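You operate a simulated robot arm through the tools that you are given. There is no shell and no other tool. Be economical: measure what you need, move in short steps, check, and stop when the job is done.

You are at the controls of a simulated two-armed robot. One attempt, no reset.

Task
Prop lid one half open, lock its stay, open vent two and turn the dial down to 17.

It is judged by the outcome, as a careful person would: the job done as asked, and still so three seconds after it is handed in. It fails if anything else is knocked over, pushed out of place, dropped, spilled or broken. Lids that push on must go on centred and level and be pressed home; caps that screw on are set level and turned clockwise until they are tight.

Robot
Two 7-joint arms with two-finger parallel grippers on one trunk, on a base that drives. Base frame: it is fixed to the floor where the robot stands at the start and does not move with it; the origin is under the middle of the robot, x ahead of it, y to its left, z up. Readings come in cm, degrees, newtons and seconds.
The left shoulder is at the start at [11, 16.9, 140.1], the right one opposite. With the tool pointing down near the work surface each hand reaches from about 42 to 74 cm from the robot's upright axis, wherever it stands, measured 20 degrees to its own side. Places, roughly: black switch [80, -30, 90]; crank [110, -140, 130]; heat dial [90, -40, 90]; lid one [100, 10, 90]; mist valve one [70, -20, 90]; mist valve two [50, 60, 90]; orange tray (24x17x6 cm) [90, 60, 80]; ratchet lever [110, -140, 150]; stay lever one [110, -10, 90]; stay lever two [80, 90, 90]; vent one [80, 0, 100]; vent two [70, 50, 100]. Payload 1.57 kg a hand.
The tool frame of a hand sits at the grasp point between the pads (the TCP): z along the fingers, y along the line on which they close. The tips reach 3 cm beyond it. The gripper opens to 8 cm. The fingers are 1.7 cm wide and 1.2 cm thick; the gripper's body (4 by 8.2 cm) begins 8 cm behind the TCP.
Orientation is that of the tool frame in the base frame, as a unit quaternion [x, y, z, w]. With the fingers straight down and closing along the base's y, the tool's x points along the base's -x, its y along +y and its z along -z.

Tools
- The arms move only by the tool send_rows. It takes "left_commands", "right_commands" or both (then of equal length, played together; a hand with none holds still); each is a list of rows, each an object (a shift or turn left out is 0, a gripper value left out holds the last) with "rotation": the turn, a rotation vector about the base's x, y, z in degrees, a list of three; "linear": the shift along the base's x, y, z in cm, a list of three; "fingers": the closure, from 0 (fully open) to 1 (shut). In form: [{"rotation": [ax, ay, az], "linear": [x, y, z], "fingers": fingers}, ...]. A call has 1 to 12 rows; each row shifts and turns the commanded pose from where the row before left it. A row lasts 0.2 s, in which the tool goes at most 5 cm and 8.6 degrees; a call with a longer step from one row to the next is refused whole, and so is a gripper value outside its range. A pose out of reach is approached as far as the arm can. The call stops where the force on the tool passes 40 N (or 10 N more than at its start, if that is more) or the arm is blocked; 0.2 s more then pass. Each finger travels about 7.2 cm/s and halts on what it meets, pressing with about 27 N; the grip force reading is that of the motor and also rises with nothing between the fingers. The clock runs only during rows and for 0.2 s after the last one: add rows that do not move to give the fingers time. It gives the time, the measured TCP pose, the force on the tool (base axes), the opening and the grip force at its end, in the units of the frame above (readings bear some noise), with the torque about the TCP (base axes, N m) and any sound that the robot's microphone picked up, and new pictures: "show" is both (left out), scene, wrist or none (wrist: the cameras of the hands that moved).
- Cameras (640 x 400 px; columns grow to the right, rows downward): "scene" is now at [15.52, 2.99, 158.78]; the picture's right is [0.37, -0.93, -0.00], its down [-0.67, -0.27, -0.69] and it looks along [0.64, 0.26, -0.72] (base axes); focal length 248 px, centre (320, 200). "left" rides on the left gripper at [7.2, 0.7, -12.2] in its tool frame; the picture's right is [-0.09, 1.00, 0.00], its down [-0.84, -0.08, -0.54] and it looks along [-0.54, -0.05, 0.84] (tool axes); focal length 238 px, centre (320, 200). "right" rides on the right gripper at [7.2, -0.7, -12.2] in its tool frame; the picture's right is [0.09, 1.00, 0.00], its down [-0.84, 0.08, -0.54] and it looks along [-0.54, 0.05, 0.84] (tool axes); focal length 238 px, centre (320, 200). There is no depth. A picture from a camera that has moved, and an enlarged one, comes with that camera's place and axes in the base frame and with its lens.
- lift_body(by): slides the trunk up (or, below 0, down) by that many cm; the arms and the scene camera ride with it, the base frame stays. It gives what a move gives, with no picture.
- base_move(legs): drives the robot by 1 to 6 legs, each [ahead, left, turn to the left] in cm, cm and degrees, along the robot's own axes; the way and the turn of a leg run together, so that a leg with both is an arc; at most 150 cm and 180 degrees a leg. The arms and the cameras ride along, it lands a little off, and it stops where it bumps. It gives what a move gives, and a new picture of the scene camera.
- turn_head(pan, tilt): turns the head with the scene camera to pan (to the left, within 86 degrees either way) and tilt (down, from -29 to 69), counted from straight ahead of the robot. It gives what a move gives, and a new picture of the scene camera.
- zoom(camera, box): a new picture of the part [left, top, right, bottom] of that camera's present view, enlarged. No time passes.
- job_done(): hands the job in; it is judged then, once.

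Work in short steps. Places have to be worked out from the pictures, the camera data and where the tool is seen: move nearer, look again, correct. Check each grasp and each placing, and mend what went wrong. You have 120 turns and 260 pictures in all, those below and enlarged ones among them. Open the grippers and draw the arms clear of the work before you hand the job in, unless the task says otherwise; then end with one line.

The tools are called after "Request:" as a command line: name --argument value ..., lists and objects as JSON in quotes. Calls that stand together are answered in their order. send_rows: Moves the arms, as the interface text tells. Its arguments: {"type":"object","properties":{"left_commands":{"type":"array"},"right_commands":{"type":"array"},"show":{"type":"string","enum":["both","scene","wrist","none"]}},"required":[]} The other tools are called the same way: lift_body (by) slides the trunk up or down; base_move (legs) drives the base; turn_head (pan, tilt) turns the head that bears the scene camera; zoom (camera, box) takes an enlarged picture of a part of a camera's view; job_done () hands the job in.

At the start:

```text
clock: 0.0
left_eef_pos: [64.11, 30.77, 114.9]
left_ee_rot: [0.001, 1.0, 0.0, 0.0]
left_ft_force: [-0.9, 0.7, -0.1]
left_wrist_torque: [0.0, 0.02, 0.0]
left_gripper_width: 8.0
left_finger_force: 0.0
right_eef_pos: [67.63, -22.29, 114.83]
right_ee_rot: [0.001, 1.0, 0.0, 0.0]
right_ft_force: [0.1, 0.0, -0.7]
right_wrist_torque: [0.03, 0.05, 0.03]
right_gripper_width: 8.02
right_finger_force: 0.0
trunk travel left (down, up): [-71.5, 17.5]
robot x, y, heading: [0.2, -0.15, 0.0]
head pan, tilt: [21.6, 46.2]
```

scene: 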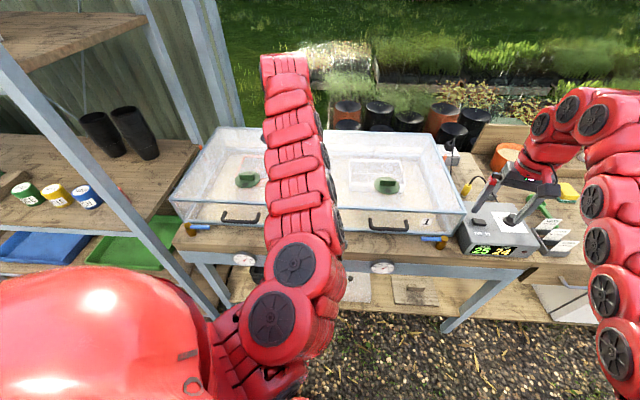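
right: 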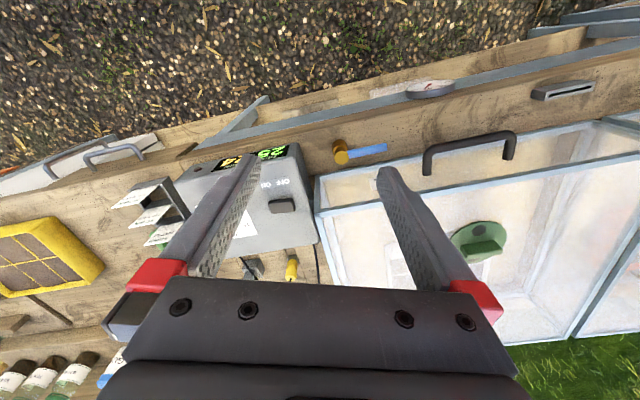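
left: 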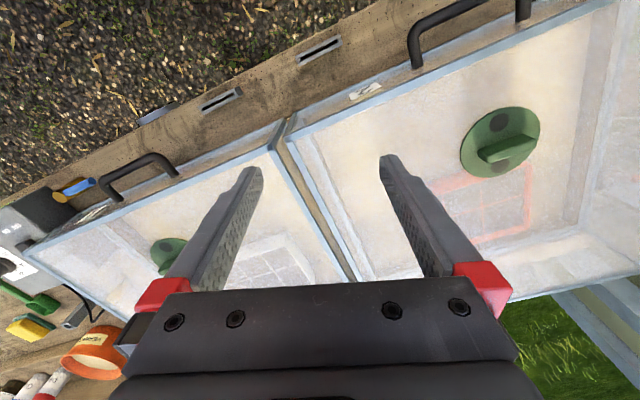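

I'll start by studying the frames closely in enlarged views.

Request:
zoom --camera "scene" --box '[160, 110, 480, 310]'

Request:
zoom --camera "scene" --box '[400, 140, 640, 290]'

Request:
zoom --camera "right" --box '[120, 60, 640, 385]'

Request:
zoom --camera "left" --box '[0, 0, 640, 400]'

```text
2.00 times, centred on (320, 210) of scene
camera zoom: at [15.52, 2.99, 158.78], right [0.37, -0.93, 0.0], down [-0.67, -0.27, -0.69], along [0.64, 0.26, -0.72], focal length 496 px, centre (320, 180)
```

zoom: 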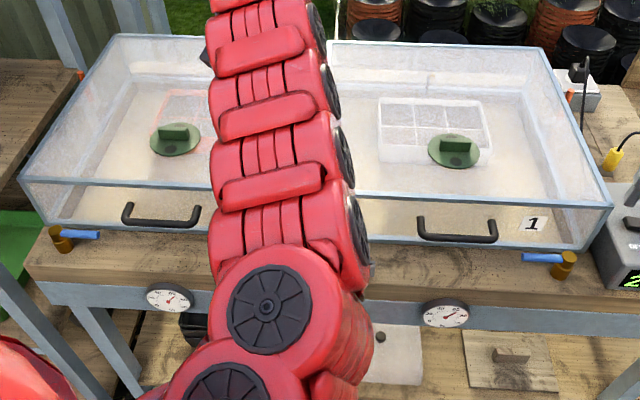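

```text
2.67 times, centred on (520, 215) of scene
camera zoom: at [15.52, 2.99, 158.78], right [0.37, -0.93, 0.0], down [-0.67, -0.27, -0.69], along [0.64, 0.26, -0.72], focal length 662 px, centre (-213, 160)
```

zoom: 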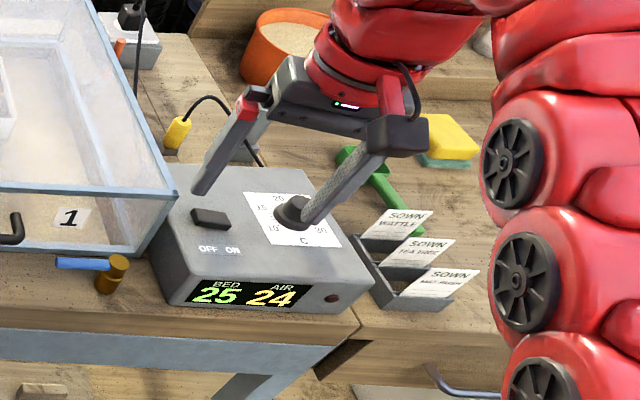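

```text
1.23 times, centred on (380, 222) of right
camera zoom: at [60.46, -23.03, 127.17], right [-0.09, 1.0, 0.0], down [0.84, 0.08, 0.54], along [0.54, 0.05, -0.84], focal length 293 px, centre (246, 172)
```

zoom: 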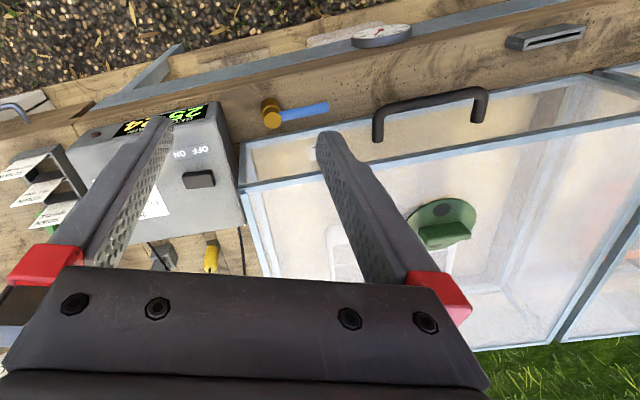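

```text
1.00 times, centred on (320, 200) of left (not enlarged: the box is as wide or as high as the picture)
camera zoom: at [56.83, 31.38, 127.11], right [0.09, 1.0, 0.0], down [0.84, -0.08, 0.54], along [0.54, -0.05, -0.84], focal length 238 px, centre (320, 200)
```

zoom: 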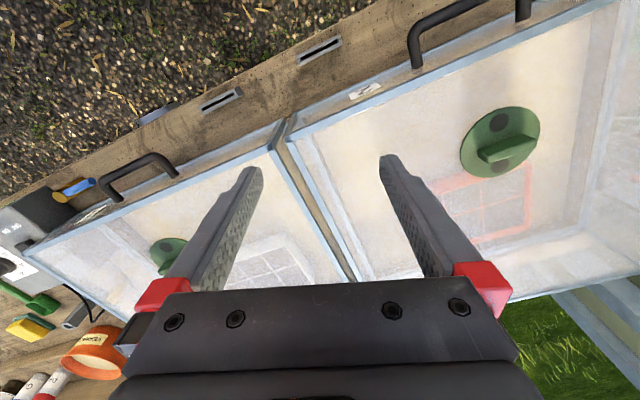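

The bench is skewed about 18° left: vent two is near [69,53,98.6], vent one [85,5,98.6], dial [91,-38,92], and the orange stay lever one is at the back right, about [118,-14]. I'll look around the right side for more detail.

Request:
turn_head --pan -15 --tilt 30

Request:
zoom --camera "scene" --box '[120, 130, 360, 280]'

```text
clock: 1.0
left_eef_pos: [64.17, 30.78, 114.84]
left_ee_rot: [0.001, 1.0, -0.001, 0.0]
left_ft_force: [0.2, 0.2, 0.1]
left_wrist_torque: [0.02, -0.03, 0.0]
left_gripper_width: 7.98
left_finger_force: 0.0
right_eef_pos: [67.69, -22.3, 114.94]
right_ee_rot: [0.0, 1.0, 0.0, 0.001]
right_ft_force: [0.0, -0.2, 0.1]
right_wrist_torque: [0.0, 0.0, 0.02]
right_gripper_width: 8.0
right_finger_force: 0.0
trunk travel left (down, up): [-71.5, 17.5]
robot x, y, heading: [0.0, -0.25, -0.1]
head pan, tilt: [-15.0, 30.0]
camera scene: at [16.79, -2.3, 161.2], right [-0.26, -0.97, 0.0], down [-0.48, 0.13, -0.87], along [0.84, -0.22, -0.5], focal length 248 px, centre (320, 200)
```

scene: 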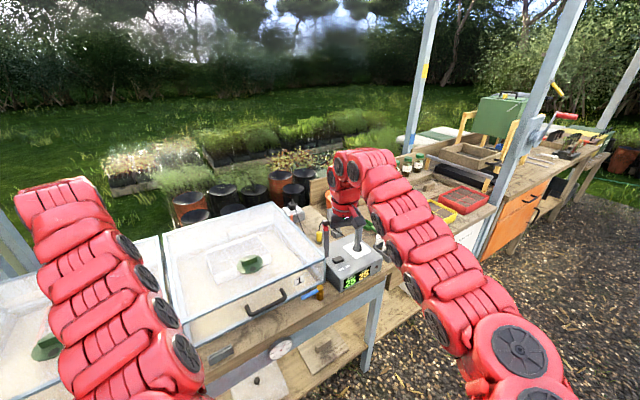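

```text
2.67 times, centred on (240, 205) of scene
camera zoom: at [16.79, -2.3, 161.2], right [-0.26, -0.97, 0.0], down [-0.48, 0.13, -0.87], along [0.84, -0.22, -0.5], focal length 662 px, centre (533, 187)
```

zoom: 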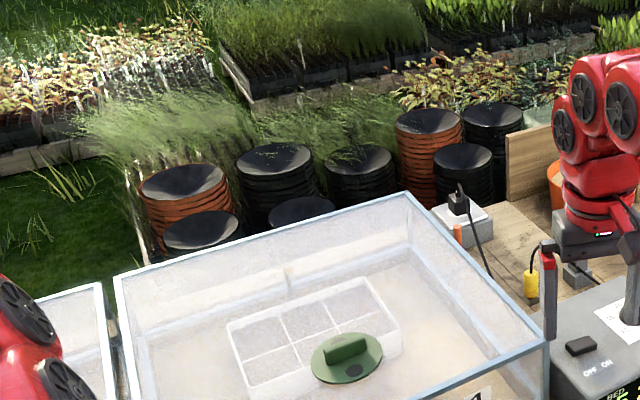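

The levers sit at the far corner, so I need to get closer. I'll turn 18° to square up with the bench, then drive ahead and to the right.

Request:
base_move --legs '[[0, 0, 18], [0, -35, 0], [16, 0, 0]]'

Request:
turn_head --pan -15 --tilt 45

```text
clock: 5.3
left_eef_pos: [77.13, 21.28, 115.03]
left_ee_rot: [-0.157, 0.988, 0.0, 0.0]
left_ft_force: [0.6, -0.1, -0.4]
left_wrist_torque: [0.0, -0.04, -0.01]
left_gripper_width: 8.0
left_finger_force: 0.2
right_eef_pos: [96.94, -28.23, 115.07]
right_ee_rot: [-0.157, 0.988, 0.0, 0.0]
right_ft_force: [0.0, 0.0, -0.3]
right_wrist_torque: [0.02, 0.0, -0.02]
right_gripper_width: 8.0
right_finger_force: 0.1
trunk travel left (down, up): [-71.5, 17.5]
robot x, y, heading: [26.08, -28.07, 18.0]
head pan, tilt: [-15.0, 30.0]
camera scene: at [42.42, -24.99, 161.23], right [0.05, -1.0, 0.0], down [-0.5, -0.03, -0.87], along [0.87, 0.05, -0.5], focal length 248 px, centre (320, 200)
```

scene: 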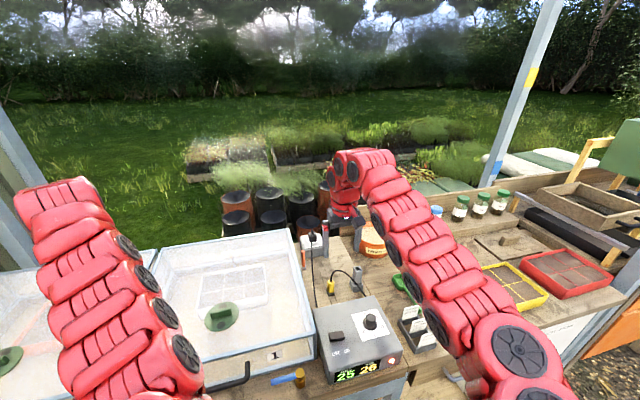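

```text
clock: 6.1
left_eef_pos: [77.27, 21.35, 114.91]
left_ee_rot: [-0.156, 0.988, 0.0, -0.001]
left_ft_force: [0.2, 0.2, -0.2]
left_wrist_torque: [0.01, 0.01, 0.0]
left_gripper_width: 8.0
left_finger_force: 0.0
right_eef_pos: [97.17, -28.19, 115.0]
right_ee_rot: [-0.157, 0.988, 0.0, 0.0]
right_ft_force: [-0.3, 0.3, 0.0]
right_wrist_torque: [-0.01, 0.04, 0.01]
right_gripper_width: 8.0
right_finger_force: 0.1
trunk travel left (down, up): [-71.5, 17.5]
robot x, y, heading: [25.79, -28.12, 18.1]
head pan, tilt: [-15.0, 45.0]
camera scene: at [41.75, -25.01, 158.94], right [0.05, -1.0, 0.0], down [-0.71, -0.04, -0.71], along [0.71, 0.04, -0.71], focal length 248 px, centre (320, 200)
```

scene: 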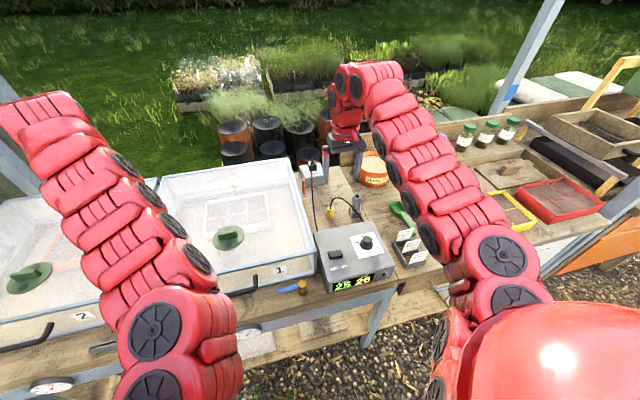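

Good view now. I'll zoom in on the heater box and the stay lever.

Request:
zoom --camera "scene" --box '[300, 200, 428, 300]'

Request:
zoom --camera "scene" --box '[260, 130, 388, 210]'

Request:
zoom --camera "right" --box '[0, 0, 640, 400]'

```text
4.00 times, centred on (364, 250) of scene
camera zoom: at [41.75, -25.01, 158.94], right [0.05, -1.0, 0.0], down [-0.71, -0.04, -0.71], along [0.71, 0.04, -0.71], focal length 993 px, centre (144, 0)
```

zoom: 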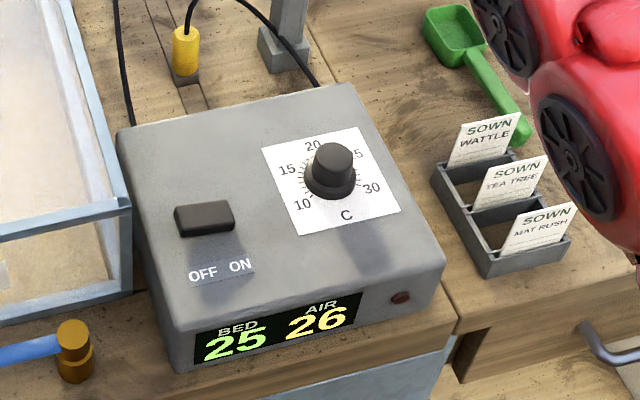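

```text
5.00 times, centred on (324, 170) of scene
camera zoom: at [41.75, -25.01, 158.94], right [0.05, -1.0, 0.0], down [-0.71, -0.04, -0.71], along [0.71, 0.04, -0.71], focal length 1241 px, centre (300, 350)
```

zoom: 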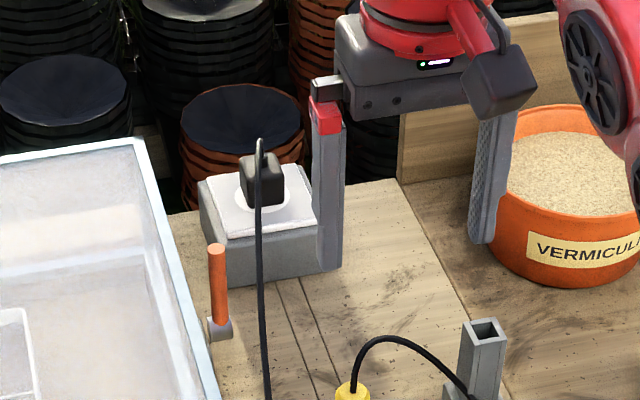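

```text
1.00 times, centred on (320, 200) of right (not enlarged: the box is as wide or as high as the picture)
camera zoom: at [90.56, -31.09, 127.13], right [-0.4, 0.92, 0.0], down [0.77, 0.33, 0.54], along [0.5, 0.21, -0.84], focal length 238 px, centre (320, 200)
```

zoom: 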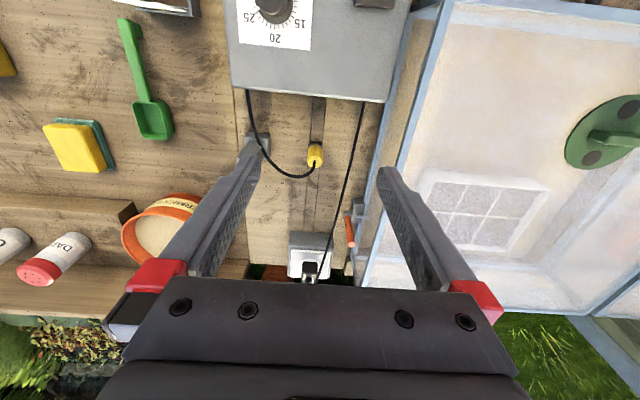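

Request:
zoom --camera "right" --box '[300, 170, 420, 290]'

Request:
zoom --camera "right" --box '[220, 0, 400, 60]'

Request:
zoom --camera "scene" --box '[350, 225, 390, 250]'

```text
3.33 times, centred on (360, 230) of right
camera zoom: at [90.56, -31.09, 127.13], right [-0.4, 0.92, 0.0], down [0.77, 0.33, 0.54], along [0.5, 0.21, -0.84], focal length 794 px, centre (187, 100)
```

zoom: 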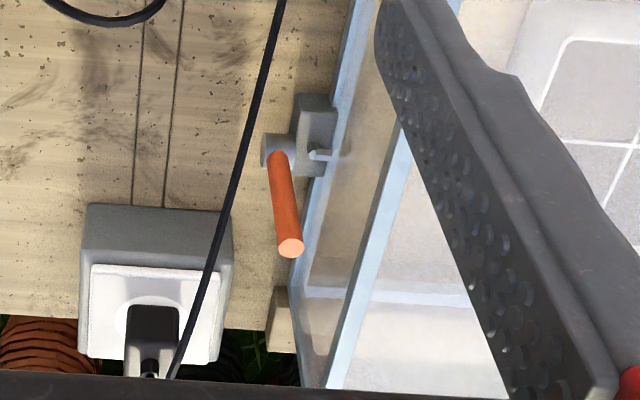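

```text
3.56 times, centred on (310, 30) of right
camera zoom: at [90.56, -31.09, 127.13], right [-0.4, 0.92, 0.0], down [0.77, 0.33, 0.54], along [0.5, 0.21, -0.84], focal length 848 px, centre (356, 804)
```

zoom: 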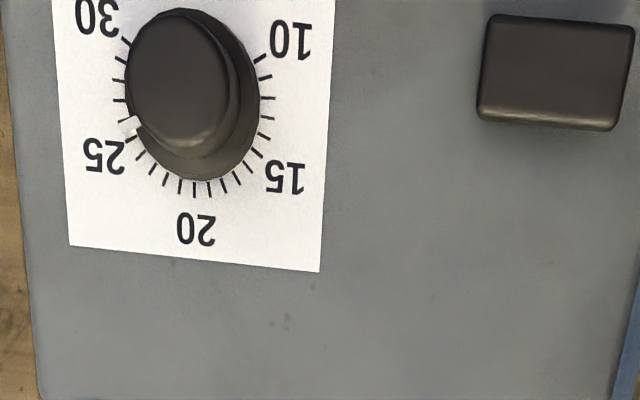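

```text
16.00 times, centred on (370, 238) of scene
camera zoom: at [41.75, -25.01, 158.94], right [0.05, -1.0, 0.0], down [-0.71, -0.04, -0.71], along [0.71, 0.04, -0.71], focal length 3972 px, centre (-480, -400)
```

zoom: 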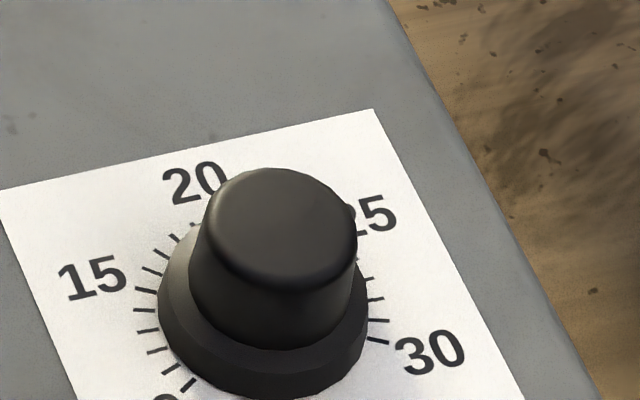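

Knob top is triangulated at about [88.8,-37.5,95]. I'll bring the right hand over it for a close look at the pointer.

Request:
send_rows --right_commands '[{"linear": [-2.8, -3.1, -1]}, {"linear": [-2.8, -3.1, -2]}, {"linear": [-2.8, -3.1, -3]}, {}]' --show "none"

Request:
zoom --camera "right" --box '[200, 80, 460, 260]'

```text
refused: row 3 steps farther than a row can; nothing moved
```

```text
2.22 times, centred on (330, 170) of right
camera zoom: at [90.56, -31.09, 127.13], right [-0.4, 0.92, 0.0], down [0.77, 0.33, 0.54], along [0.5, 0.21, -0.84], focal length 530 px, centre (298, 267)
```

zoom: 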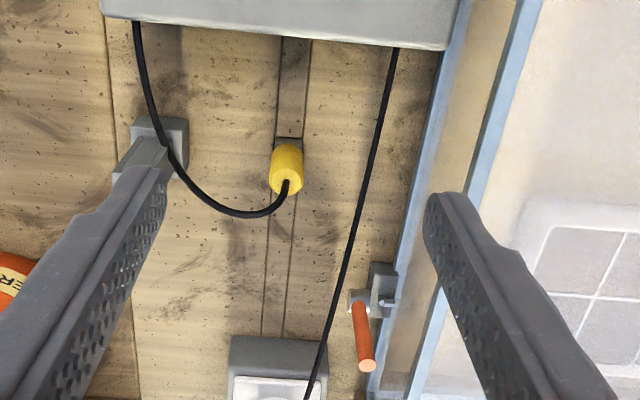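

That row was 5.2 cm, over the limit, so I'm resending with smaller steps.

Request:
send_rows --right_commands '[{"linear": [-2.1, -2.3, -1.5]}, {"linear": [-2.1, -2.3, -1.5]}, {"linear": [-2.1, -2.3, -1.5]}, {"linear": [-2.1, -2.3, -1.5]}, {}]' --show "none"

Request:
zoom --camera "right" --box '[200, 80, 460, 260]'

```text
clock: 7.3
left_eef_pos: [77.25, 21.32, 115.03]
left_ee_rot: [-0.157, 0.988, 0.0, -0.001]
left_ft_force: [0.4, -0.2, -0.9]
left_wrist_torque: [0.02, 0.03, 0.0]
left_gripper_width: 7.99
left_finger_force: 0.1
right_eef_pos: [92.91, -32.89, 112.09]
right_ee_rot: [-0.158, 0.988, 0.0, 0.0]
right_ft_force: [1.1, 0.5, -0.4]
right_wrist_torque: [-0.02, 0.02, 0.02]
right_gripper_width: 8.03
right_finger_force: 0.0
right hand out of reach, approached as far as the arm can: row 3, 4
trunk travel left (down, up): [-71.5, 17.5]
robot x, y, heading: [26.27, -27.76, 18.0]
head pan, tilt: [-15.0, 45.0]
```

```text
2.22 times, centred on (330, 170) of right
camera zoom: at [86.32, -35.76, 124.23], right [-0.4, 0.92, 0.0], down [0.77, 0.33, 0.54], along [0.5, 0.21, -0.84], focal length 530 px, centre (298, 267)
```

zoom: 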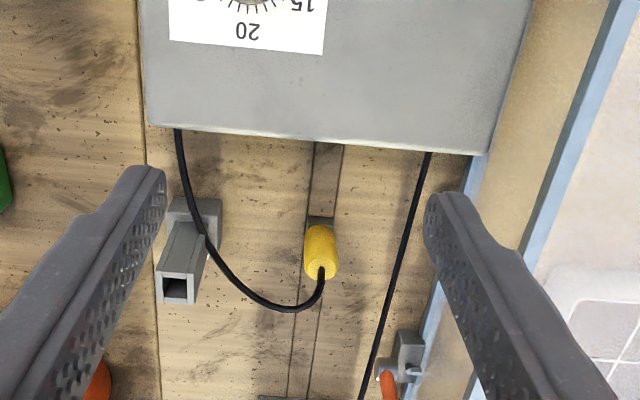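

The arm reported out of reach partway; I'll see whether the rest of the move works from here, without the descent.

Request:
send_rows --right_commands '[{"linear": [-2.0, -2.2, 0]}, {"linear": [-2.0, -2.2, 0]}, {}]' --show "scene"

```text
clock: 8.1
left_eef_pos: [77.21, 21.27, 115.02]
left_ee_rot: [-0.156, 0.988, 0.0, 0.0]
left_ft_force: [0.0, 0.3, 0.7]
left_wrist_torque: [-0.02, 0.03, 0.02]
left_gripper_width: 8.0
left_finger_force: 0.0
right_eef_pos: [92.68, -35.95, 113.06]
right_ee_rot: [-0.157, 0.988, 0.001, -0.002]
right_ft_force: [-0.4, -0.8, 0.3]
right_wrist_torque: [0.01, 0.0, 0.01]
right_gripper_width: 7.99
right_finger_force: 0.0
right hand out of reach, approached as far as the arm can: row 1, 2
trunk travel left (down, up): [-71.5, 17.5]
robot x, y, heading: [26.0, -28.31, 18.1]
head pan, tilt: [-15.0, 45.0]
camera scene: at [41.7, -24.98, 158.94], right [0.05, -1.0, 0.0], down [-0.71, -0.04, -0.71], along [0.71, 0.04, -0.71], focal length 248 px, centre (320, 200)
```

scene: 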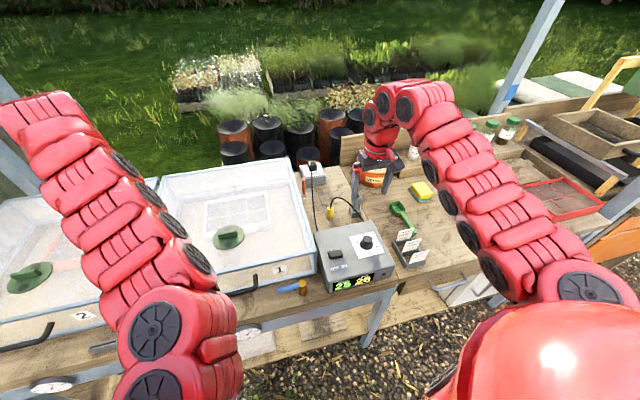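

The inner reach limit shrinks lower down, so I'll descend first over the box's back area, then move in.

Request:
send_rows --right_commands '[{"linear": [0, 0, -3]}, {"linear": [0, 0, -3]}, {"linear": [-1.5, -0.6, -1]}, {"linear": [-1.5, -0.6, 0]}, {"linear": [-1, -0.3, 0]}, {}]' --show "none"

Request:
zoom --camera "right" --box '[200, 80, 460, 260]'

```text
clock: 9.5
left_eef_pos: [77.19, 21.35, 114.97]
left_ee_rot: [-0.156, 0.988, 0.0, 0.0]
left_ft_force: [-0.2, -0.5, 0.1]
left_wrist_torque: [0.02, -0.03, -0.02]
left_gripper_width: 8.03
left_finger_force: 0.1
right_eef_pos: [94.25, -35.17, 107.97]
right_ee_rot: [-0.158, 0.987, 0.0, 0.0]
right_ft_force: [-1.1, 0.8, 0.4]
right_wrist_torque: [0.03, 0.02, 0.0]
right_gripper_width: 7.97
right_finger_force: 0.0
right hand out of reach, approached as far as the arm can: row 1, 3, 4, 5
trunk travel left (down, up): [-71.5, 17.5]
robot x, y, heading: [25.97, -28.14, 18.0]
head pan, tilt: [-15.0, 45.0]
```

```text
2.22 times, centred on (330, 170) of right
camera zoom: at [87.8, -38.1, 120.21], right [-0.4, 0.92, 0.0], down [0.77, 0.33, 0.54], along [0.5, 0.21, -0.84], focal length 530 px, centre (298, 267)
```

zoom: 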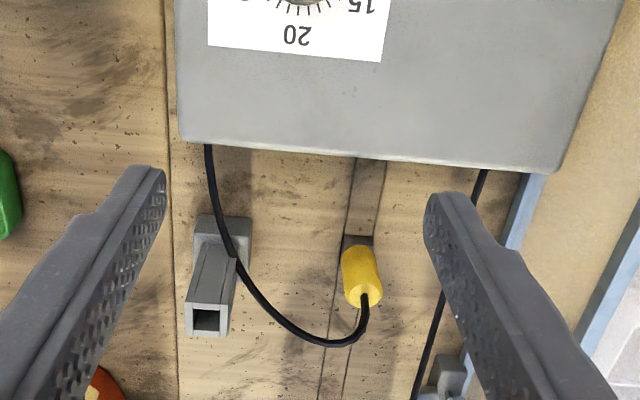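

The arm seems limited by a joint rather than distance. I'll test whether yawing the hand frees it.

Request:
send_rows --right_commands '[{"rotation": [0, 0, -8]}, {"rotation": [0, 0, -8]}, {"linear": [-2, -0.8, 0]}, {"linear": [-2, -0.8, 0]}, {}]' --show "none"

```text
clock: 10.7
left_eef_pos: [77.22, 21.23, 115.04]
left_ee_rot: [-0.157, 0.988, 0.0, 0.0]
left_ft_force: [-0.3, 0.7, -0.6]
left_wrist_torque: [0.0, 0.02, 0.0]
left_gripper_width: 8.04
left_finger_force: 0.0
right_eef_pos: [94.41, -35.28, 107.97]
right_ee_rot: [-0.018, 1.0, 0.0, 0.0]
right_ft_force: [-0.3, 0.4, 0.1]
right_wrist_torque: [-0.02, -0.05, 0.01]
right_gripper_width: 7.99
right_finger_force: 0.1
right hand out of reach, approached as far as the arm can: row 3, 4
trunk travel left (down, up): [-71.5, 17.5]
robot x, y, heading: [25.88, -27.66, 18.3]
head pan, tilt: [-15.0, 45.0]
```

Yaw isn't the constraint. I'll try descending further, well clear of the knob.

Request:
send_rows --right_commands '[{"linear": [0, 0, -3]}, {"linear": [0, 0, -3]}, {"linear": [-2, -0.6, 0]}, {"linear": [-1, -0.3, 0]}, {}]' --show "scene"

```text
clock: 11.9
left_eef_pos: [77.19, 21.21, 114.84]
left_ee_rot: [-0.156, 0.988, 0.001, 0.0]
left_ft_force: [0.3, -0.1, -0.1]
left_wrist_torque: [-0.01, 0.0, 0.01]
left_gripper_width: 8.0
left_finger_force: 0.0
right_eef_pos: [94.33, -35.48, 104.84]
right_ee_rot: [-0.015, 1.0, -0.001, -0.004]
right_ft_force: [0.2, 0.0, -0.1]
right_wrist_torque: [0.0, 0.01, -0.02]
right_gripper_width: 7.99
right_finger_force: 0.0
right hand out of reach, approached as far as the arm can: row 2, 3, 4
trunk travel left (down, up): [-71.5, 17.5]
robot x, y, heading: [25.73, -27.91, 18.0]
head pan, tilt: [-15.0, 45.0]
camera scene: at [41.64, -25.03, 158.95], right [0.05, -1.0, 0.0], down [-0.71, -0.04, -0.71], along [0.71, 0.04, -0.71], focal length 248 px, centre (320, 200)
```

scene: 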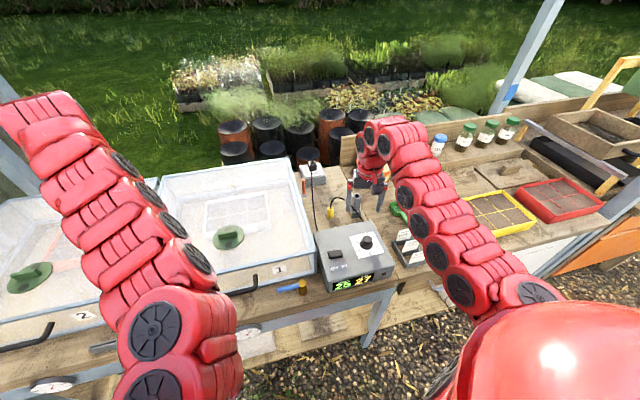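

Still blocked inward at every height. I'll back the arm off up and out and let it settle, to see which directions are free.

Request:
send_rows --right_commands '[{"linear": [1, 1, 3]}, {"linear": [1, 2, 3]}, {"linear": [0, 3, 3]}, {"linear": [-2, 3, 0]}, {"linear": [-3, 1, 0]}, {"linear": [-3, 0, 0]}, {}]' --show "none"

```text
clock: 13.5
left_eef_pos: [77.28, 21.33, 114.93]
left_ee_rot: [-0.156, 0.988, 0.0, -0.001]
left_ft_force: [0.6, 0.1, 0.2]
left_wrist_torque: [0.05, 0.01, 0.04]
left_gripper_width: 8.01
left_finger_force: 0.1
right_eef_pos: [90.37, -24.58, 113.42]
right_ee_rot: [-0.017, 1.0, 0.001, -0.001]
right_ft_force: [-0.4, 0.3, 0.2]
right_wrist_torque: [-0.02, -0.04, 0.01]
right_gripper_width: 8.01
right_finger_force: 0.0
right hand out of reach, approached as far as the arm can: row 6
trunk travel left (down, up): [-71.5, 17.5]
robot x, y, heading: [25.81, -27.79, 18.1]
head pan, tilt: [-15.0, 45.0]
```

The limit is consistently about 62.4 cm ahead in the robot frame. I'll test tilting the fingers slightly toward or away from the robot.

Request:
send_rows --right_commands '[{"rotation": [2.5, -7.6, 0]}, {"linear": [-2, -0.6, 0]}, {"linear": [-2, -0.6, 0]}, {}]' --show "none"

Request:
send_rows --right_commands '[{"rotation": [-2.5, 7.6, 0]}, {"rotation": [-2.5, 7.6, 0]}, {"linear": [-2, -0.6, 0]}, {"linear": [-2, -0.6, 0]}, {}]' --show "none"

```text
clock: 14.5
left_eef_pos: [77.29, 21.32, 114.92]
left_ee_rot: [-0.157, 0.988, 0.0, 0.001]
left_ft_force: [0.0, 0.1, 0.3]
left_wrist_torque: [0.0, -0.05, -0.02]
left_gripper_width: 8.03
left_finger_force: 0.0
right_eef_pos: [90.28, -24.6, 113.49]
right_ee_rot: [-0.018, 1.0, -0.001, -0.002]
right_ft_force: [0.2, 0.1, 0.2]
right_wrist_torque: [-0.02, -0.01, 0.0]
right_gripper_width: 8.01
right_finger_force: 0.1
right hand out of reach, approached as far as the arm can: row 1, 2, 3
trunk travel left (down, up): [-71.5, 17.5]
robot x, y, heading: [26.06, -28.13, 17.9]
head pan, tilt: [-15.0, 45.0]
```

```text
clock: 15.7
left_eef_pos: [77.19, 21.4, 114.96]
left_ee_rot: [-0.156, 0.988, 0.0, 0.0]
left_ft_force: [0.3, -0.7, -0.1]
left_wrist_torque: [0.0, -0.03, -0.01]
left_gripper_width: 8.02
left_finger_force: 0.1
right_eef_pos: [88.35, -24.99, 108.39]
right_ee_rot: [-0.017, 0.99, -0.041, -0.133]
right_ft_force: [0.3, 0.6, 0.4]
right_wrist_torque: [0.04, 0.03, 0.02]
right_gripper_width: 8.02
right_finger_force: 0.0
right hand out of reach, approached as far as the arm can: row 1, 2, 3, 4
trunk travel left (down, up): [-71.5, 17.5]
robot x, y, heading: [25.61, -27.92, 18.0]
head pan, tilt: [-15.0, 45.0]
```

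Tilting back is allowed but forward isn't, so it's a wrist limit. I'll restore the orientation, go higher and test inward motion there.

Request:
send_rows --right_commands '[{"rotation": [2.5, -7.6, 0], "linear": [2, 0.6, 3]}, {"rotation": [2.5, -7.6, 0], "linear": [2, 0.6, 4]}, {"linear": [0, 0, 4]}, {"linear": [0, 0, 4]}, {}]' --show "none"

Request:
send_rows --right_commands '[{"linear": [-3, -1, 0]}, {"linear": [-3, -1, 0]}, {"linear": [-3, -1, 0]}, {}]' --show "scene"

```text
clock: 16.9
left_eef_pos: [77.13, 21.25, 115.08]
left_ee_rot: [-0.156, 0.988, 0.0, 0.001]
left_ft_force: [0.2, 0.0, -0.2]
left_wrist_torque: [0.01, 0.0, -0.01]
left_gripper_width: 8.01
left_finger_force: 0.0
right_eef_pos: [95.07, -22.81, 115.92]
right_ee_rot: [-0.017, 1.0, 0.0, 0.001]
right_ft_force: [-0.4, 0.6, 0.1]
right_wrist_torque: [-0.01, 0.0, -0.02]
right_gripper_width: 8.02
right_finger_force: 0.0
right hand out of reach, approached as far as the arm can: row 1, 2, 3, 4
trunk travel left (down, up): [-71.5, 17.5]
robot x, y, heading: [25.74, -27.88, 18.1]
head pan, tilt: [-15.0, 45.0]
```

```text
clock: 17.9
left_eef_pos: [77.2, 21.19, 114.99]
left_ee_rot: [-0.157, 0.988, 0.0, 0.0]
left_ft_force: [0.0, -0.4, -0.2]
left_wrist_torque: [-0.01, 0.0, 0.0]
left_gripper_width: 8.01
left_finger_force: 0.1
right_eef_pos: [89.99, -24.57, 113.42]
right_ee_rot: [-0.017, 1.0, 0.0, -0.003]
right_ft_force: [0.3, 0.1, -0.6]
right_wrist_torque: [0.0, 0.02, -0.01]
right_gripper_width: 7.99
right_finger_force: 0.0
right hand out of reach, approached as far as the arm can: row 1, 2, 3
trunk travel left (down, up): [-71.5, 17.5]
robot x, y, heading: [25.83, -27.68, 18.1]
head pan, tilt: [-15.0, 45.0]
camera scene: at [41.64, -25.08, 158.95], right [0.05, -1.0, 0.0], down [-0.71, -0.04, -0.71], along [0.71, 0.04, -0.71], focal length 248 px, centre (320, 200)
```

scene: 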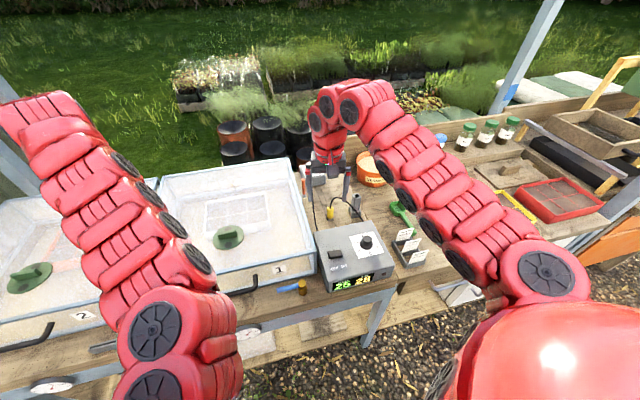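

Height and inward motion both seem limited near here, so I'll raise the trunk and lower the arms to put them in the roomier zone relative to the shoulders.

Request:
lift_body --by 16

Request:
send_rows --right_commands '[{"linear": [0, 0, -4]}, {"linear": [0, 0, -4]}, {"linear": [0, 0, -4]}, {"linear": [0, 0, -3]}, {"linear": [-3, -1, 0]}, {"linear": [-3, -1, 0]}, {}]' --show "scene"

```text
clock: 19.7
left_eef_pos: [77.24, 21.13, 130.88]
left_ee_rot: [-0.157, 0.988, 0.0, 0.0]
left_ft_force: [0.2, -1.0, 0.1]
left_wrist_torque: [0.01, 0.03, 0.0]
left_gripper_width: 8.0
left_finger_force: 0.1
right_eef_pos: [90.05, -24.41, 129.33]
right_ee_rot: [-0.018, 1.0, 0.001, -0.002]
right_ft_force: [-0.5, -1.2, -0.7]
right_wrist_torque: [0.01, 0.0, 0.03]
right_gripper_width: 8.0
right_finger_force: 0.1
trunk travel left (down, up): [-87.5, 1.5]
robot x, y, heading: [25.85, -28.03, 18.1]
head pan, tilt: [-15.0, 45.0]
```

```text
clock: 21.3
left_eef_pos: [77.2, 21.29, 130.97]
left_ee_rot: [-0.157, 0.988, 0.0, 0.0]
left_ft_force: [0.1, -0.9, 0.0]
left_wrist_torque: [-0.04, 0.0, -0.03]
left_gripper_width: 7.95
left_finger_force: 0.1
right_eef_pos: [90.46, -22.44, 125.51]
right_ee_rot: [-0.018, 1.0, 0.0, -0.003]
right_ft_force: [-0.4, -0.2, 0.1]
right_wrist_torque: [0.0, 0.04, 0.0]
right_gripper_width: 8.0
right_finger_force: 0.0
right hand out of reach, approached as far as the arm can: row 1, 2, 3, 4, 5, 6
trunk travel left (down, up): [-87.5, 1.5]
robot x, y, heading: [25.87, -27.78, 18.3]
head pan, tilt: [-15.0, 45.0]
camera scene: at [41.7, -24.99, 174.94], right [0.05, -1.0, 0.0], down [-0.71, -0.04, -0.71], along [0.71, 0.04, -0.71], focal length 248 px, centre (320, 200)
```

scene: 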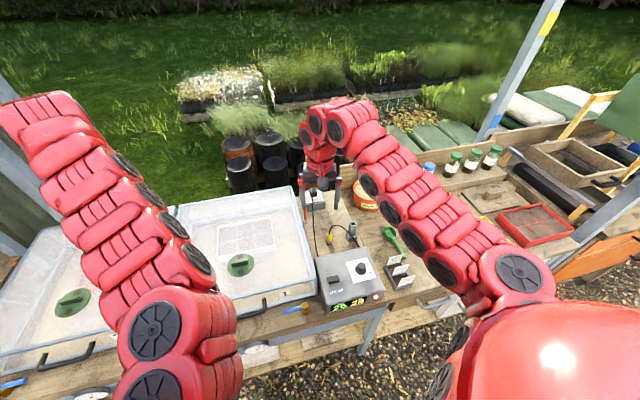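

The arm is stuck on a joint limit in this posture. I'll move back outward, restore the original yaw plus some, and test descent there (the trunk is up, so there's clearance).

Request:
send_rows --right_commands '[{"linear": [3, 1, 0], "rotation": [0, 0, 8]}, {"linear": [3, 1, 0], "rotation": [0, 0, 8]}, {"linear": [0, 0, -4], "rotation": [0, 0, 8]}, {"linear": [0, 0, -4], "rotation": [0, 0, 8]}, {"linear": [0, 0, -4]}, {}]' --show "none"

Request:
send_rows --right_commands '[{"linear": [-3, -1, 0]}, {"linear": [-3, -1, 0]}, {"linear": [-3, -1, 0]}, {}]' --show "none"

```text
clock: 22.7
left_eef_pos: [77.21, 21.32, 131.0]
left_ee_rot: [-0.156, 0.988, 0.0, 0.0]
left_ft_force: [0.1, -0.2, -1.0]
left_wrist_torque: [-0.01, -0.02, -0.01]
left_gripper_width: 8.02
left_finger_force: 0.1
right_eef_pos: [96.5, -20.65, 113.64]
right_ee_rot: [-0.292, 0.956, -0.001, -0.002]
right_ft_force: [-0.6, -1.5, 0.1]
right_wrist_torque: [0.0, 0.03, 0.02]
right_gripper_width: 8.01
right_finger_force: 0.0
trunk travel left (down, up): [-87.5, 1.5]
robot x, y, heading: [25.72, -28.0, 18.0]
head pan, tilt: [-15.0, 45.0]
```

```text
clock: 23.7
left_eef_pos: [77.2, 21.19, 130.9]
left_ee_rot: [-0.155, 0.988, 0.0, 0.0]
left_ft_force: [0.1, -0.2, 0.3]
left_wrist_torque: [0.02, -0.01, -0.02]
left_gripper_width: 7.98
left_finger_force: 0.1
right_eef_pos: [91.63, -22.29, 113.33]
right_ee_rot: [-0.292, 0.956, 0.0, -0.004]
right_ft_force: [0.0, 0.0, 0.2]
right_wrist_torque: [0.04, 0.03, 0.02]
right_gripper_width: 8.0
right_finger_force: 0.1
right hand out of reach, approached as far as the arm can: row 2, 3
trunk travel left (down, up): [-87.5, 1.5]
robot x, y, heading: [25.73, -28.04, 18.5]
head pan, tilt: [-15.0, 45.0]
```

Descent is free there; the working zone is about 65–74 cm ahead. So I'll position the base so the dial lies about 68 cm ahead and 22 cm right.

Request:
base_move --legs '[[-11, -6.5, 0]]'

Request:
zoom --camera "right" --box '[120, 40, 500, 280]'

```text
clock: 25.0
left_eef_pos: [68.94, 11.86, 130.72]
left_ee_rot: [-0.157, 0.988, 0.0, -0.001]
left_ft_force: [0.2, 0.0, 0.5]
left_wrist_torque: [0.02, 0.0, 0.0]
left_gripper_width: 7.98
left_finger_force: 0.0
right_eef_pos: [83.36, -31.39, 113.29]
right_ee_rot: [-0.294, 0.956, -0.002, -0.005]
right_ft_force: [0.7, -0.4, 0.2]
right_wrist_torque: [0.0, 0.0, 0.04]
right_gripper_width: 8.02
right_finger_force: 0.0
trunk travel left (down, up): [-87.5, 1.5]
robot x, y, heading: [17.47, -37.73, 18.2]
head pan, tilt: [-15.0, 45.0]
camera scene: at [33.5, -34.42, 174.92], right [0.06, -1.0, 0.0], down [-0.71, -0.04, -0.71], along [0.71, 0.04, -0.71], focal length 248 px, centre (320, 200)
```

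scene: 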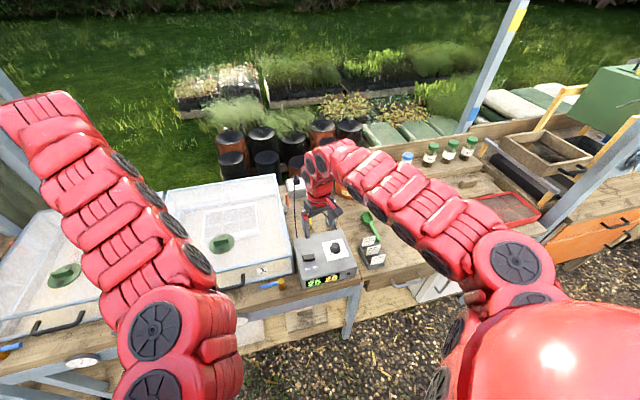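

```text
1.67 times, centred on (310, 160) of right
camera zoom: at [77.93, -36.08, 125.59], right [-0.64, 0.77, 0.0], down [0.65, 0.54, 0.53], along [0.41, 0.34, -0.85], focal length 397 px, centre (337, 267)
```

zoom: 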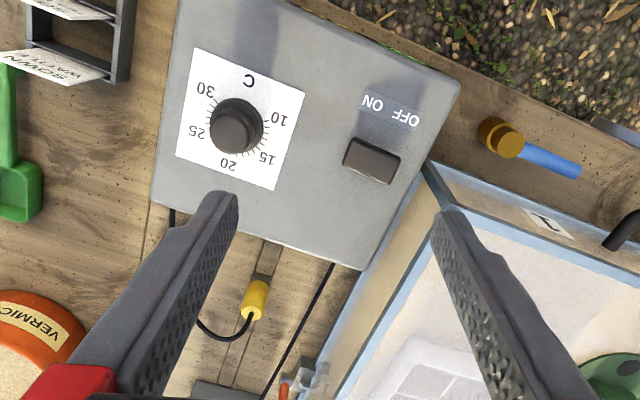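

Now I'll move over the knob and look down at it.

Request:
send_rows --right_commands '[{"linear": [1.7, -2, -2], "rotation": [0, 0, -8]}, {"linear": [1.7, -2, -2], "rotation": [0, 0, -8]}, {"linear": [1.7, -2, -2]}, {}]' --show "none"

Request:
zoom --camera "right" --box '[200, 100, 440, 250]'

```text
clock: 26.0
left_eef_pos: [68.79, 11.83, 131.05]
left_ee_rot: [-0.157, 0.988, -0.001, -0.001]
left_ft_force: [-0.7, -0.7, -0.2]
left_wrist_torque: [-0.02, -0.01, -0.03]
left_gripper_width: 8.0
left_finger_force: 0.0
right_eef_pos: [88.55, -37.72, 107.5]
right_ee_rot: [-0.158, 0.987, 0.0, -0.004]
right_ft_force: [1.1, 0.2, -0.1]
right_wrist_torque: [-0.02, 0.02, 0.01]
right_gripper_width: 7.98
right_finger_force: 0.0
trunk travel left (down, up): [-87.5, 1.5]
robot x, y, heading: [17.55, -37.53, 18.1]
head pan, tilt: [-15.0, 45.0]
```

```text
2.67 times, centred on (320, 175) of right
camera zoom: at [82.09, -40.45, 119.69], right [-0.4, 0.92, 0.0], down [0.77, 0.34, 0.54], along [0.49, 0.21, -0.84], focal length 636 px, centre (320, 267)
```

zoom: 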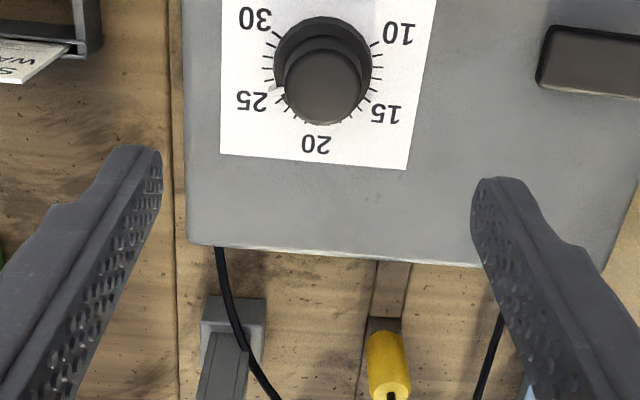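

Request:
zoom --camera "right" --box '[280, 95, 360, 160]'

```text
6.15 times, centred on (320, 128) of right
camera zoom: at [82.09, -40.45, 119.69], right [-0.4, 0.92, 0.0], down [0.77, 0.34, 0.54], along [0.49, 0.21, -0.84], focal length 1467 px, centre (320, 646)
```

zoom: 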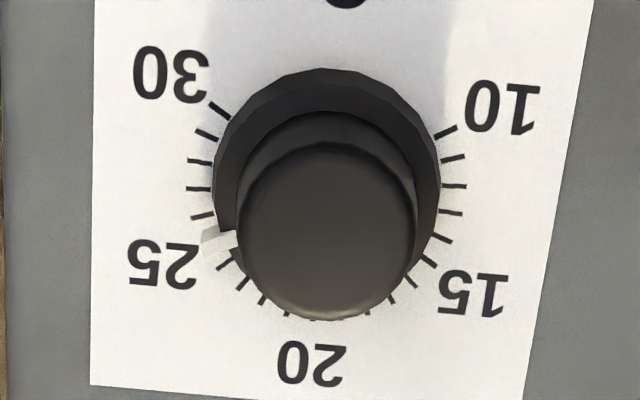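

The pointer is at 25 (scale ≈12°/unit), so I need about 97° counter-clockwise. I'll pre-rotate the hand clockwise 48°, centre it on the knob and look.

Request:
send_rows --right_commands '[{"rotation": [0, 0, -8]}, {"rotation": [0, 0, -8]}, {"rotation": [0, 0, -8]}, {"rotation": [0, 0, -8]}, {"rotation": [0, 0, -8]}, {"rotation": [0, 0, -8], "linear": [0.2, 0.2, -2.5]}, {"linear": [0, 0, -3]}, {}]' --show "both"

```text
clock: 27.8
left_eef_pos: [68.69, 11.82, 130.95]
left_ee_rot: [-0.158, 0.988, 0.0, 0.0]
left_ft_force: [-0.2, -0.1, -0.7]
left_wrist_torque: [0.02, -0.02, 0.02]
left_gripper_width: 7.99
left_finger_force: 0.1
right_eef_pos: [88.52, -37.32, 101.71]
right_ee_rot: [0.258, 0.966, 0.001, -0.003]
right_ft_force: [0.1, -0.2, -0.4]
right_wrist_torque: [-0.02, -0.02, 0.03]
right_gripper_width: 8.01
right_finger_force: 0.1
trunk travel left (down, up): [-87.5, 1.5]
robot x, y, heading: [17.58, -37.43, 18.1]
head pan, tilt: [-15.0, 45.0]
camera scene: at [33.29, -34.6, 174.95], right [0.06, -1.0, 0.0], down [-0.71, -0.04, -0.71], along [0.71, 0.04, -0.71], focal length 248 px, centre (320, 200)
camera right: at [82.07, -34.41, 113.98], right [0.42, 0.91, 0.0], down [0.77, -0.35, 0.54], along [0.49, -0.22, -0.84], focal length 238 px, centre (320, 200)
```

scene: 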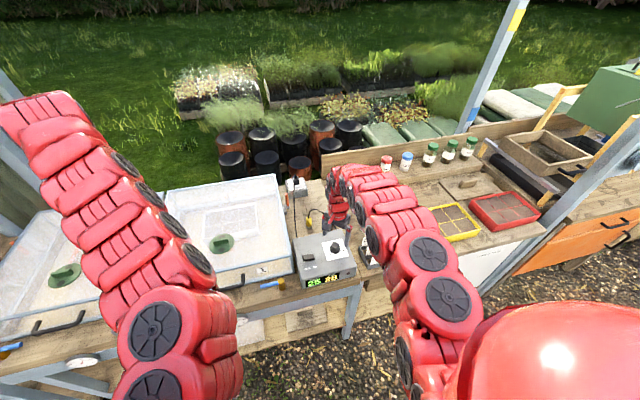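
right: 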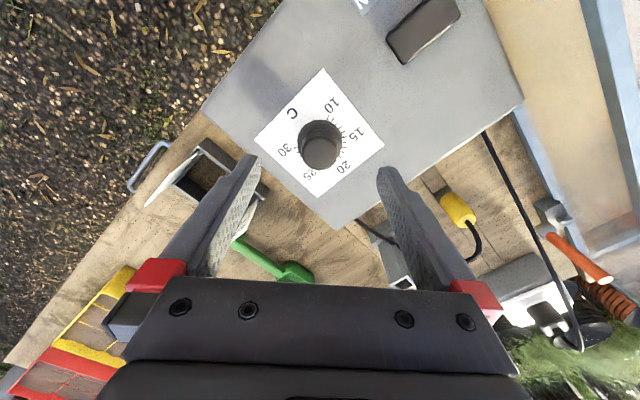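

Knob top computes to [88.7,-37.2], matching the hand. I'll partly close, descend to z≈96 and grip.

Request:
send_rows --right_commands '[{"linear": [0.1, 0.05, -2], "fingers": 0.3}, {"linear": [0, 0, -2]}, {"linear": [0, 0, -1.8]}, {"fingers": 1.0}, {}, {}]' --show "wrist"

```text
clock: 29.2
left_eef_pos: [68.94, 11.85, 130.82]
left_ee_rot: [-0.157, 0.988, 0.0, -0.001]
left_ft_force: [0.1, 0.0, 0.5]
left_wrist_torque: [-0.04, 0.01, -0.03]
left_gripper_width: 7.99
left_finger_force: 0.0
right_eef_pos: [88.46, -37.39, 96.02]
right_ee_rot: [0.257, 0.966, 0.001, -0.003]
right_ft_force: [3.2, 4.6, 0.0]
right_wrist_torque: [0.1, -0.42, 0.02]
right_gripper_width: 4.06
right_finger_force: 45.1
trunk travel left (down, up): [-87.5, 1.5]
robot x, y, heading: [17.62, -37.49, 18.3]
head pan, tilt: [-15.0, 45.0]
camera right: at [82.11, -34.45, 108.24], right [0.41, 0.91, 0.0], down [0.77, -0.35, 0.54], along [0.49, -0.22, -0.84], focal length 238 px, centre (320, 200)
```

right: 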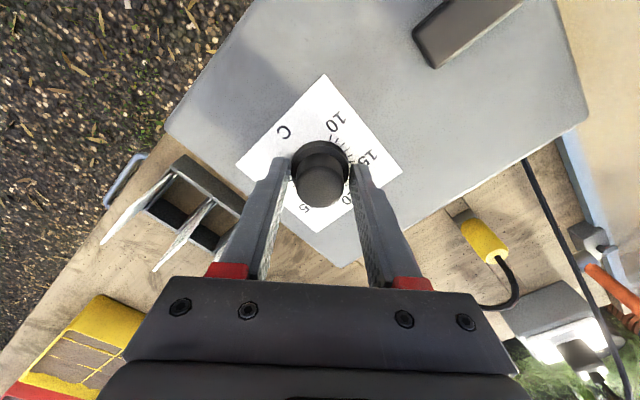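

Gripped firmly at 4.06 cm. Now turning counter-clockwise in steps.

Request:
send_rows --right_commands '[{"rotation": [0, 0, 8], "linear": [0.05, 0.1, 0]}, {"rotation": [0, 0, 8]}, {"rotation": [0, 0, 8]}, {"rotation": [0, 0, 8]}, {"rotation": [0, 0, 8]}, {"rotation": [0, 0, 8]}, {"rotation": [0, 0, 8]}, {"rotation": [0, 0, 8]}, {"rotation": [0, 0, 8]}, {"rotation": [0, 0, 8]}, {}]' --show "both"

```text
clock: 31.6
left_eef_pos: [68.81, 11.62, 131.1]
left_ee_rot: [-0.158, 0.987, 0.001, -0.001]
left_ft_force: [0.1, -0.1, 0.5]
left_wrist_torque: [-0.02, -0.01, -0.01]
left_gripper_width: 7.99
left_finger_force: 0.1
right_eef_pos: [88.5, -37.45, 96.03]
right_ee_rot: [-0.425, 0.905, -0.001, -0.005]
right_ft_force: [-14.6, -13.0, -15.6]
right_wrist_torque: [-0.57, 0.31, 0.01]
right_gripper_width: 4.05
right_finger_force: 45.0
trunk travel left (down, up): [-87.5, 1.5]
robot x, y, heading: [17.63, -37.76, 18.4]
head pan, tilt: [-15.0, 45.0]
camera scene: at [33.34, -34.84, 174.94], right [0.06, -1.0, 0.0], down [-0.71, -0.04, -0.71], along [0.71, 0.04, -0.71], focal length 248 px, centre (320, 200)
camera right: at [84.66, -43.41, 108.27], right [-0.82, 0.57, 0.0], down [0.48, 0.7, 0.53], along [0.3, 0.44, -0.85], focal length 238 px, centre (320, 200)
```

scene: 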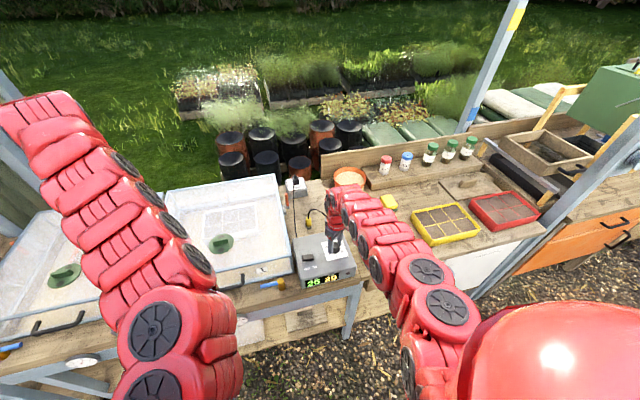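
right: 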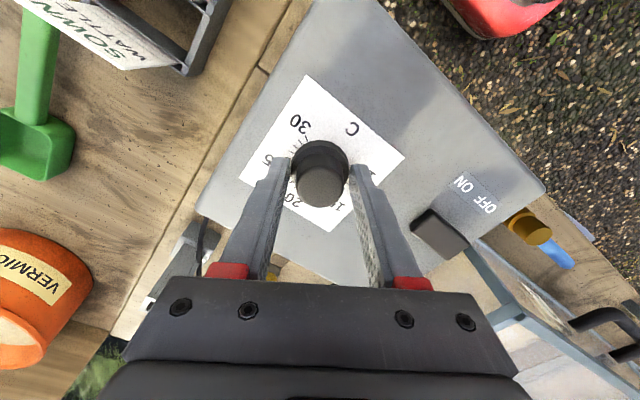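

Request:
zoom --camera "right" --box '[240, 90, 400, 230]'

```text
2.86 times, centred on (320, 160) of right
camera zoom: at [84.66, -43.41, 108.27], right [-0.82, 0.57, 0.0], down [0.48, 0.7, 0.53], along [0.3, 0.44, -0.85], focal length 681 px, centre (320, 314)
```

zoom: 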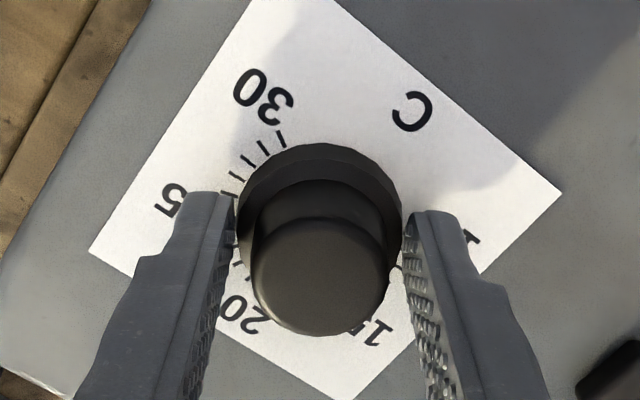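

The pointer is hidden behind the knob here. I'll release and rise a few cm to read it.

Request:
send_rows --right_commands '[{"fingers": 0.2}, {}, {"linear": [0, 0, 3]}, {"linear": [0, 0, 4]}, {"rotation": [0, 0, -8]}, {"rotation": [0, 0, -8]}, {}]' --show "none"

Request:
zoom --camera "right" --box '[270, 90, 370, 170]'

```text
clock: 33.2
left_eef_pos: [68.76, 11.77, 131.0]
left_ee_rot: [-0.158, 0.987, 0.0, 0.0]
left_ft_force: [0.0, 0.6, 0.0]
left_wrist_torque: [-0.02, 0.0, -0.01]
left_gripper_width: 7.99
left_finger_force: 0.1
right_eef_pos: [88.7, -37.36, 102.93]
right_ee_rot: [-0.293, 0.956, 0.0, -0.005]
right_ft_force: [0.4, 0.5, 0.1]
right_wrist_torque: [0.04, -0.04, -0.03]
right_gripper_width: 6.38
right_finger_force: 0.0
trunk travel left (down, up): [-87.5, 1.5]
robot x, y, heading: [17.8, -37.87, 18.3]
head pan, tilt: [-15.0, 45.0]
```

```text
5.00 times, centred on (320, 130) of right
camera zoom: at [83.27, -41.88, 115.27], right [-0.63, 0.77, 0.0], down [0.65, 0.54, 0.54], along [0.41, 0.34, -0.84], focal length 1192 px, centre (320, 550)
```

zoom: 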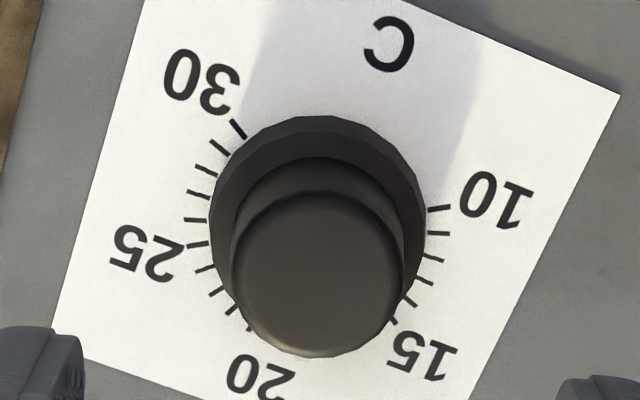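

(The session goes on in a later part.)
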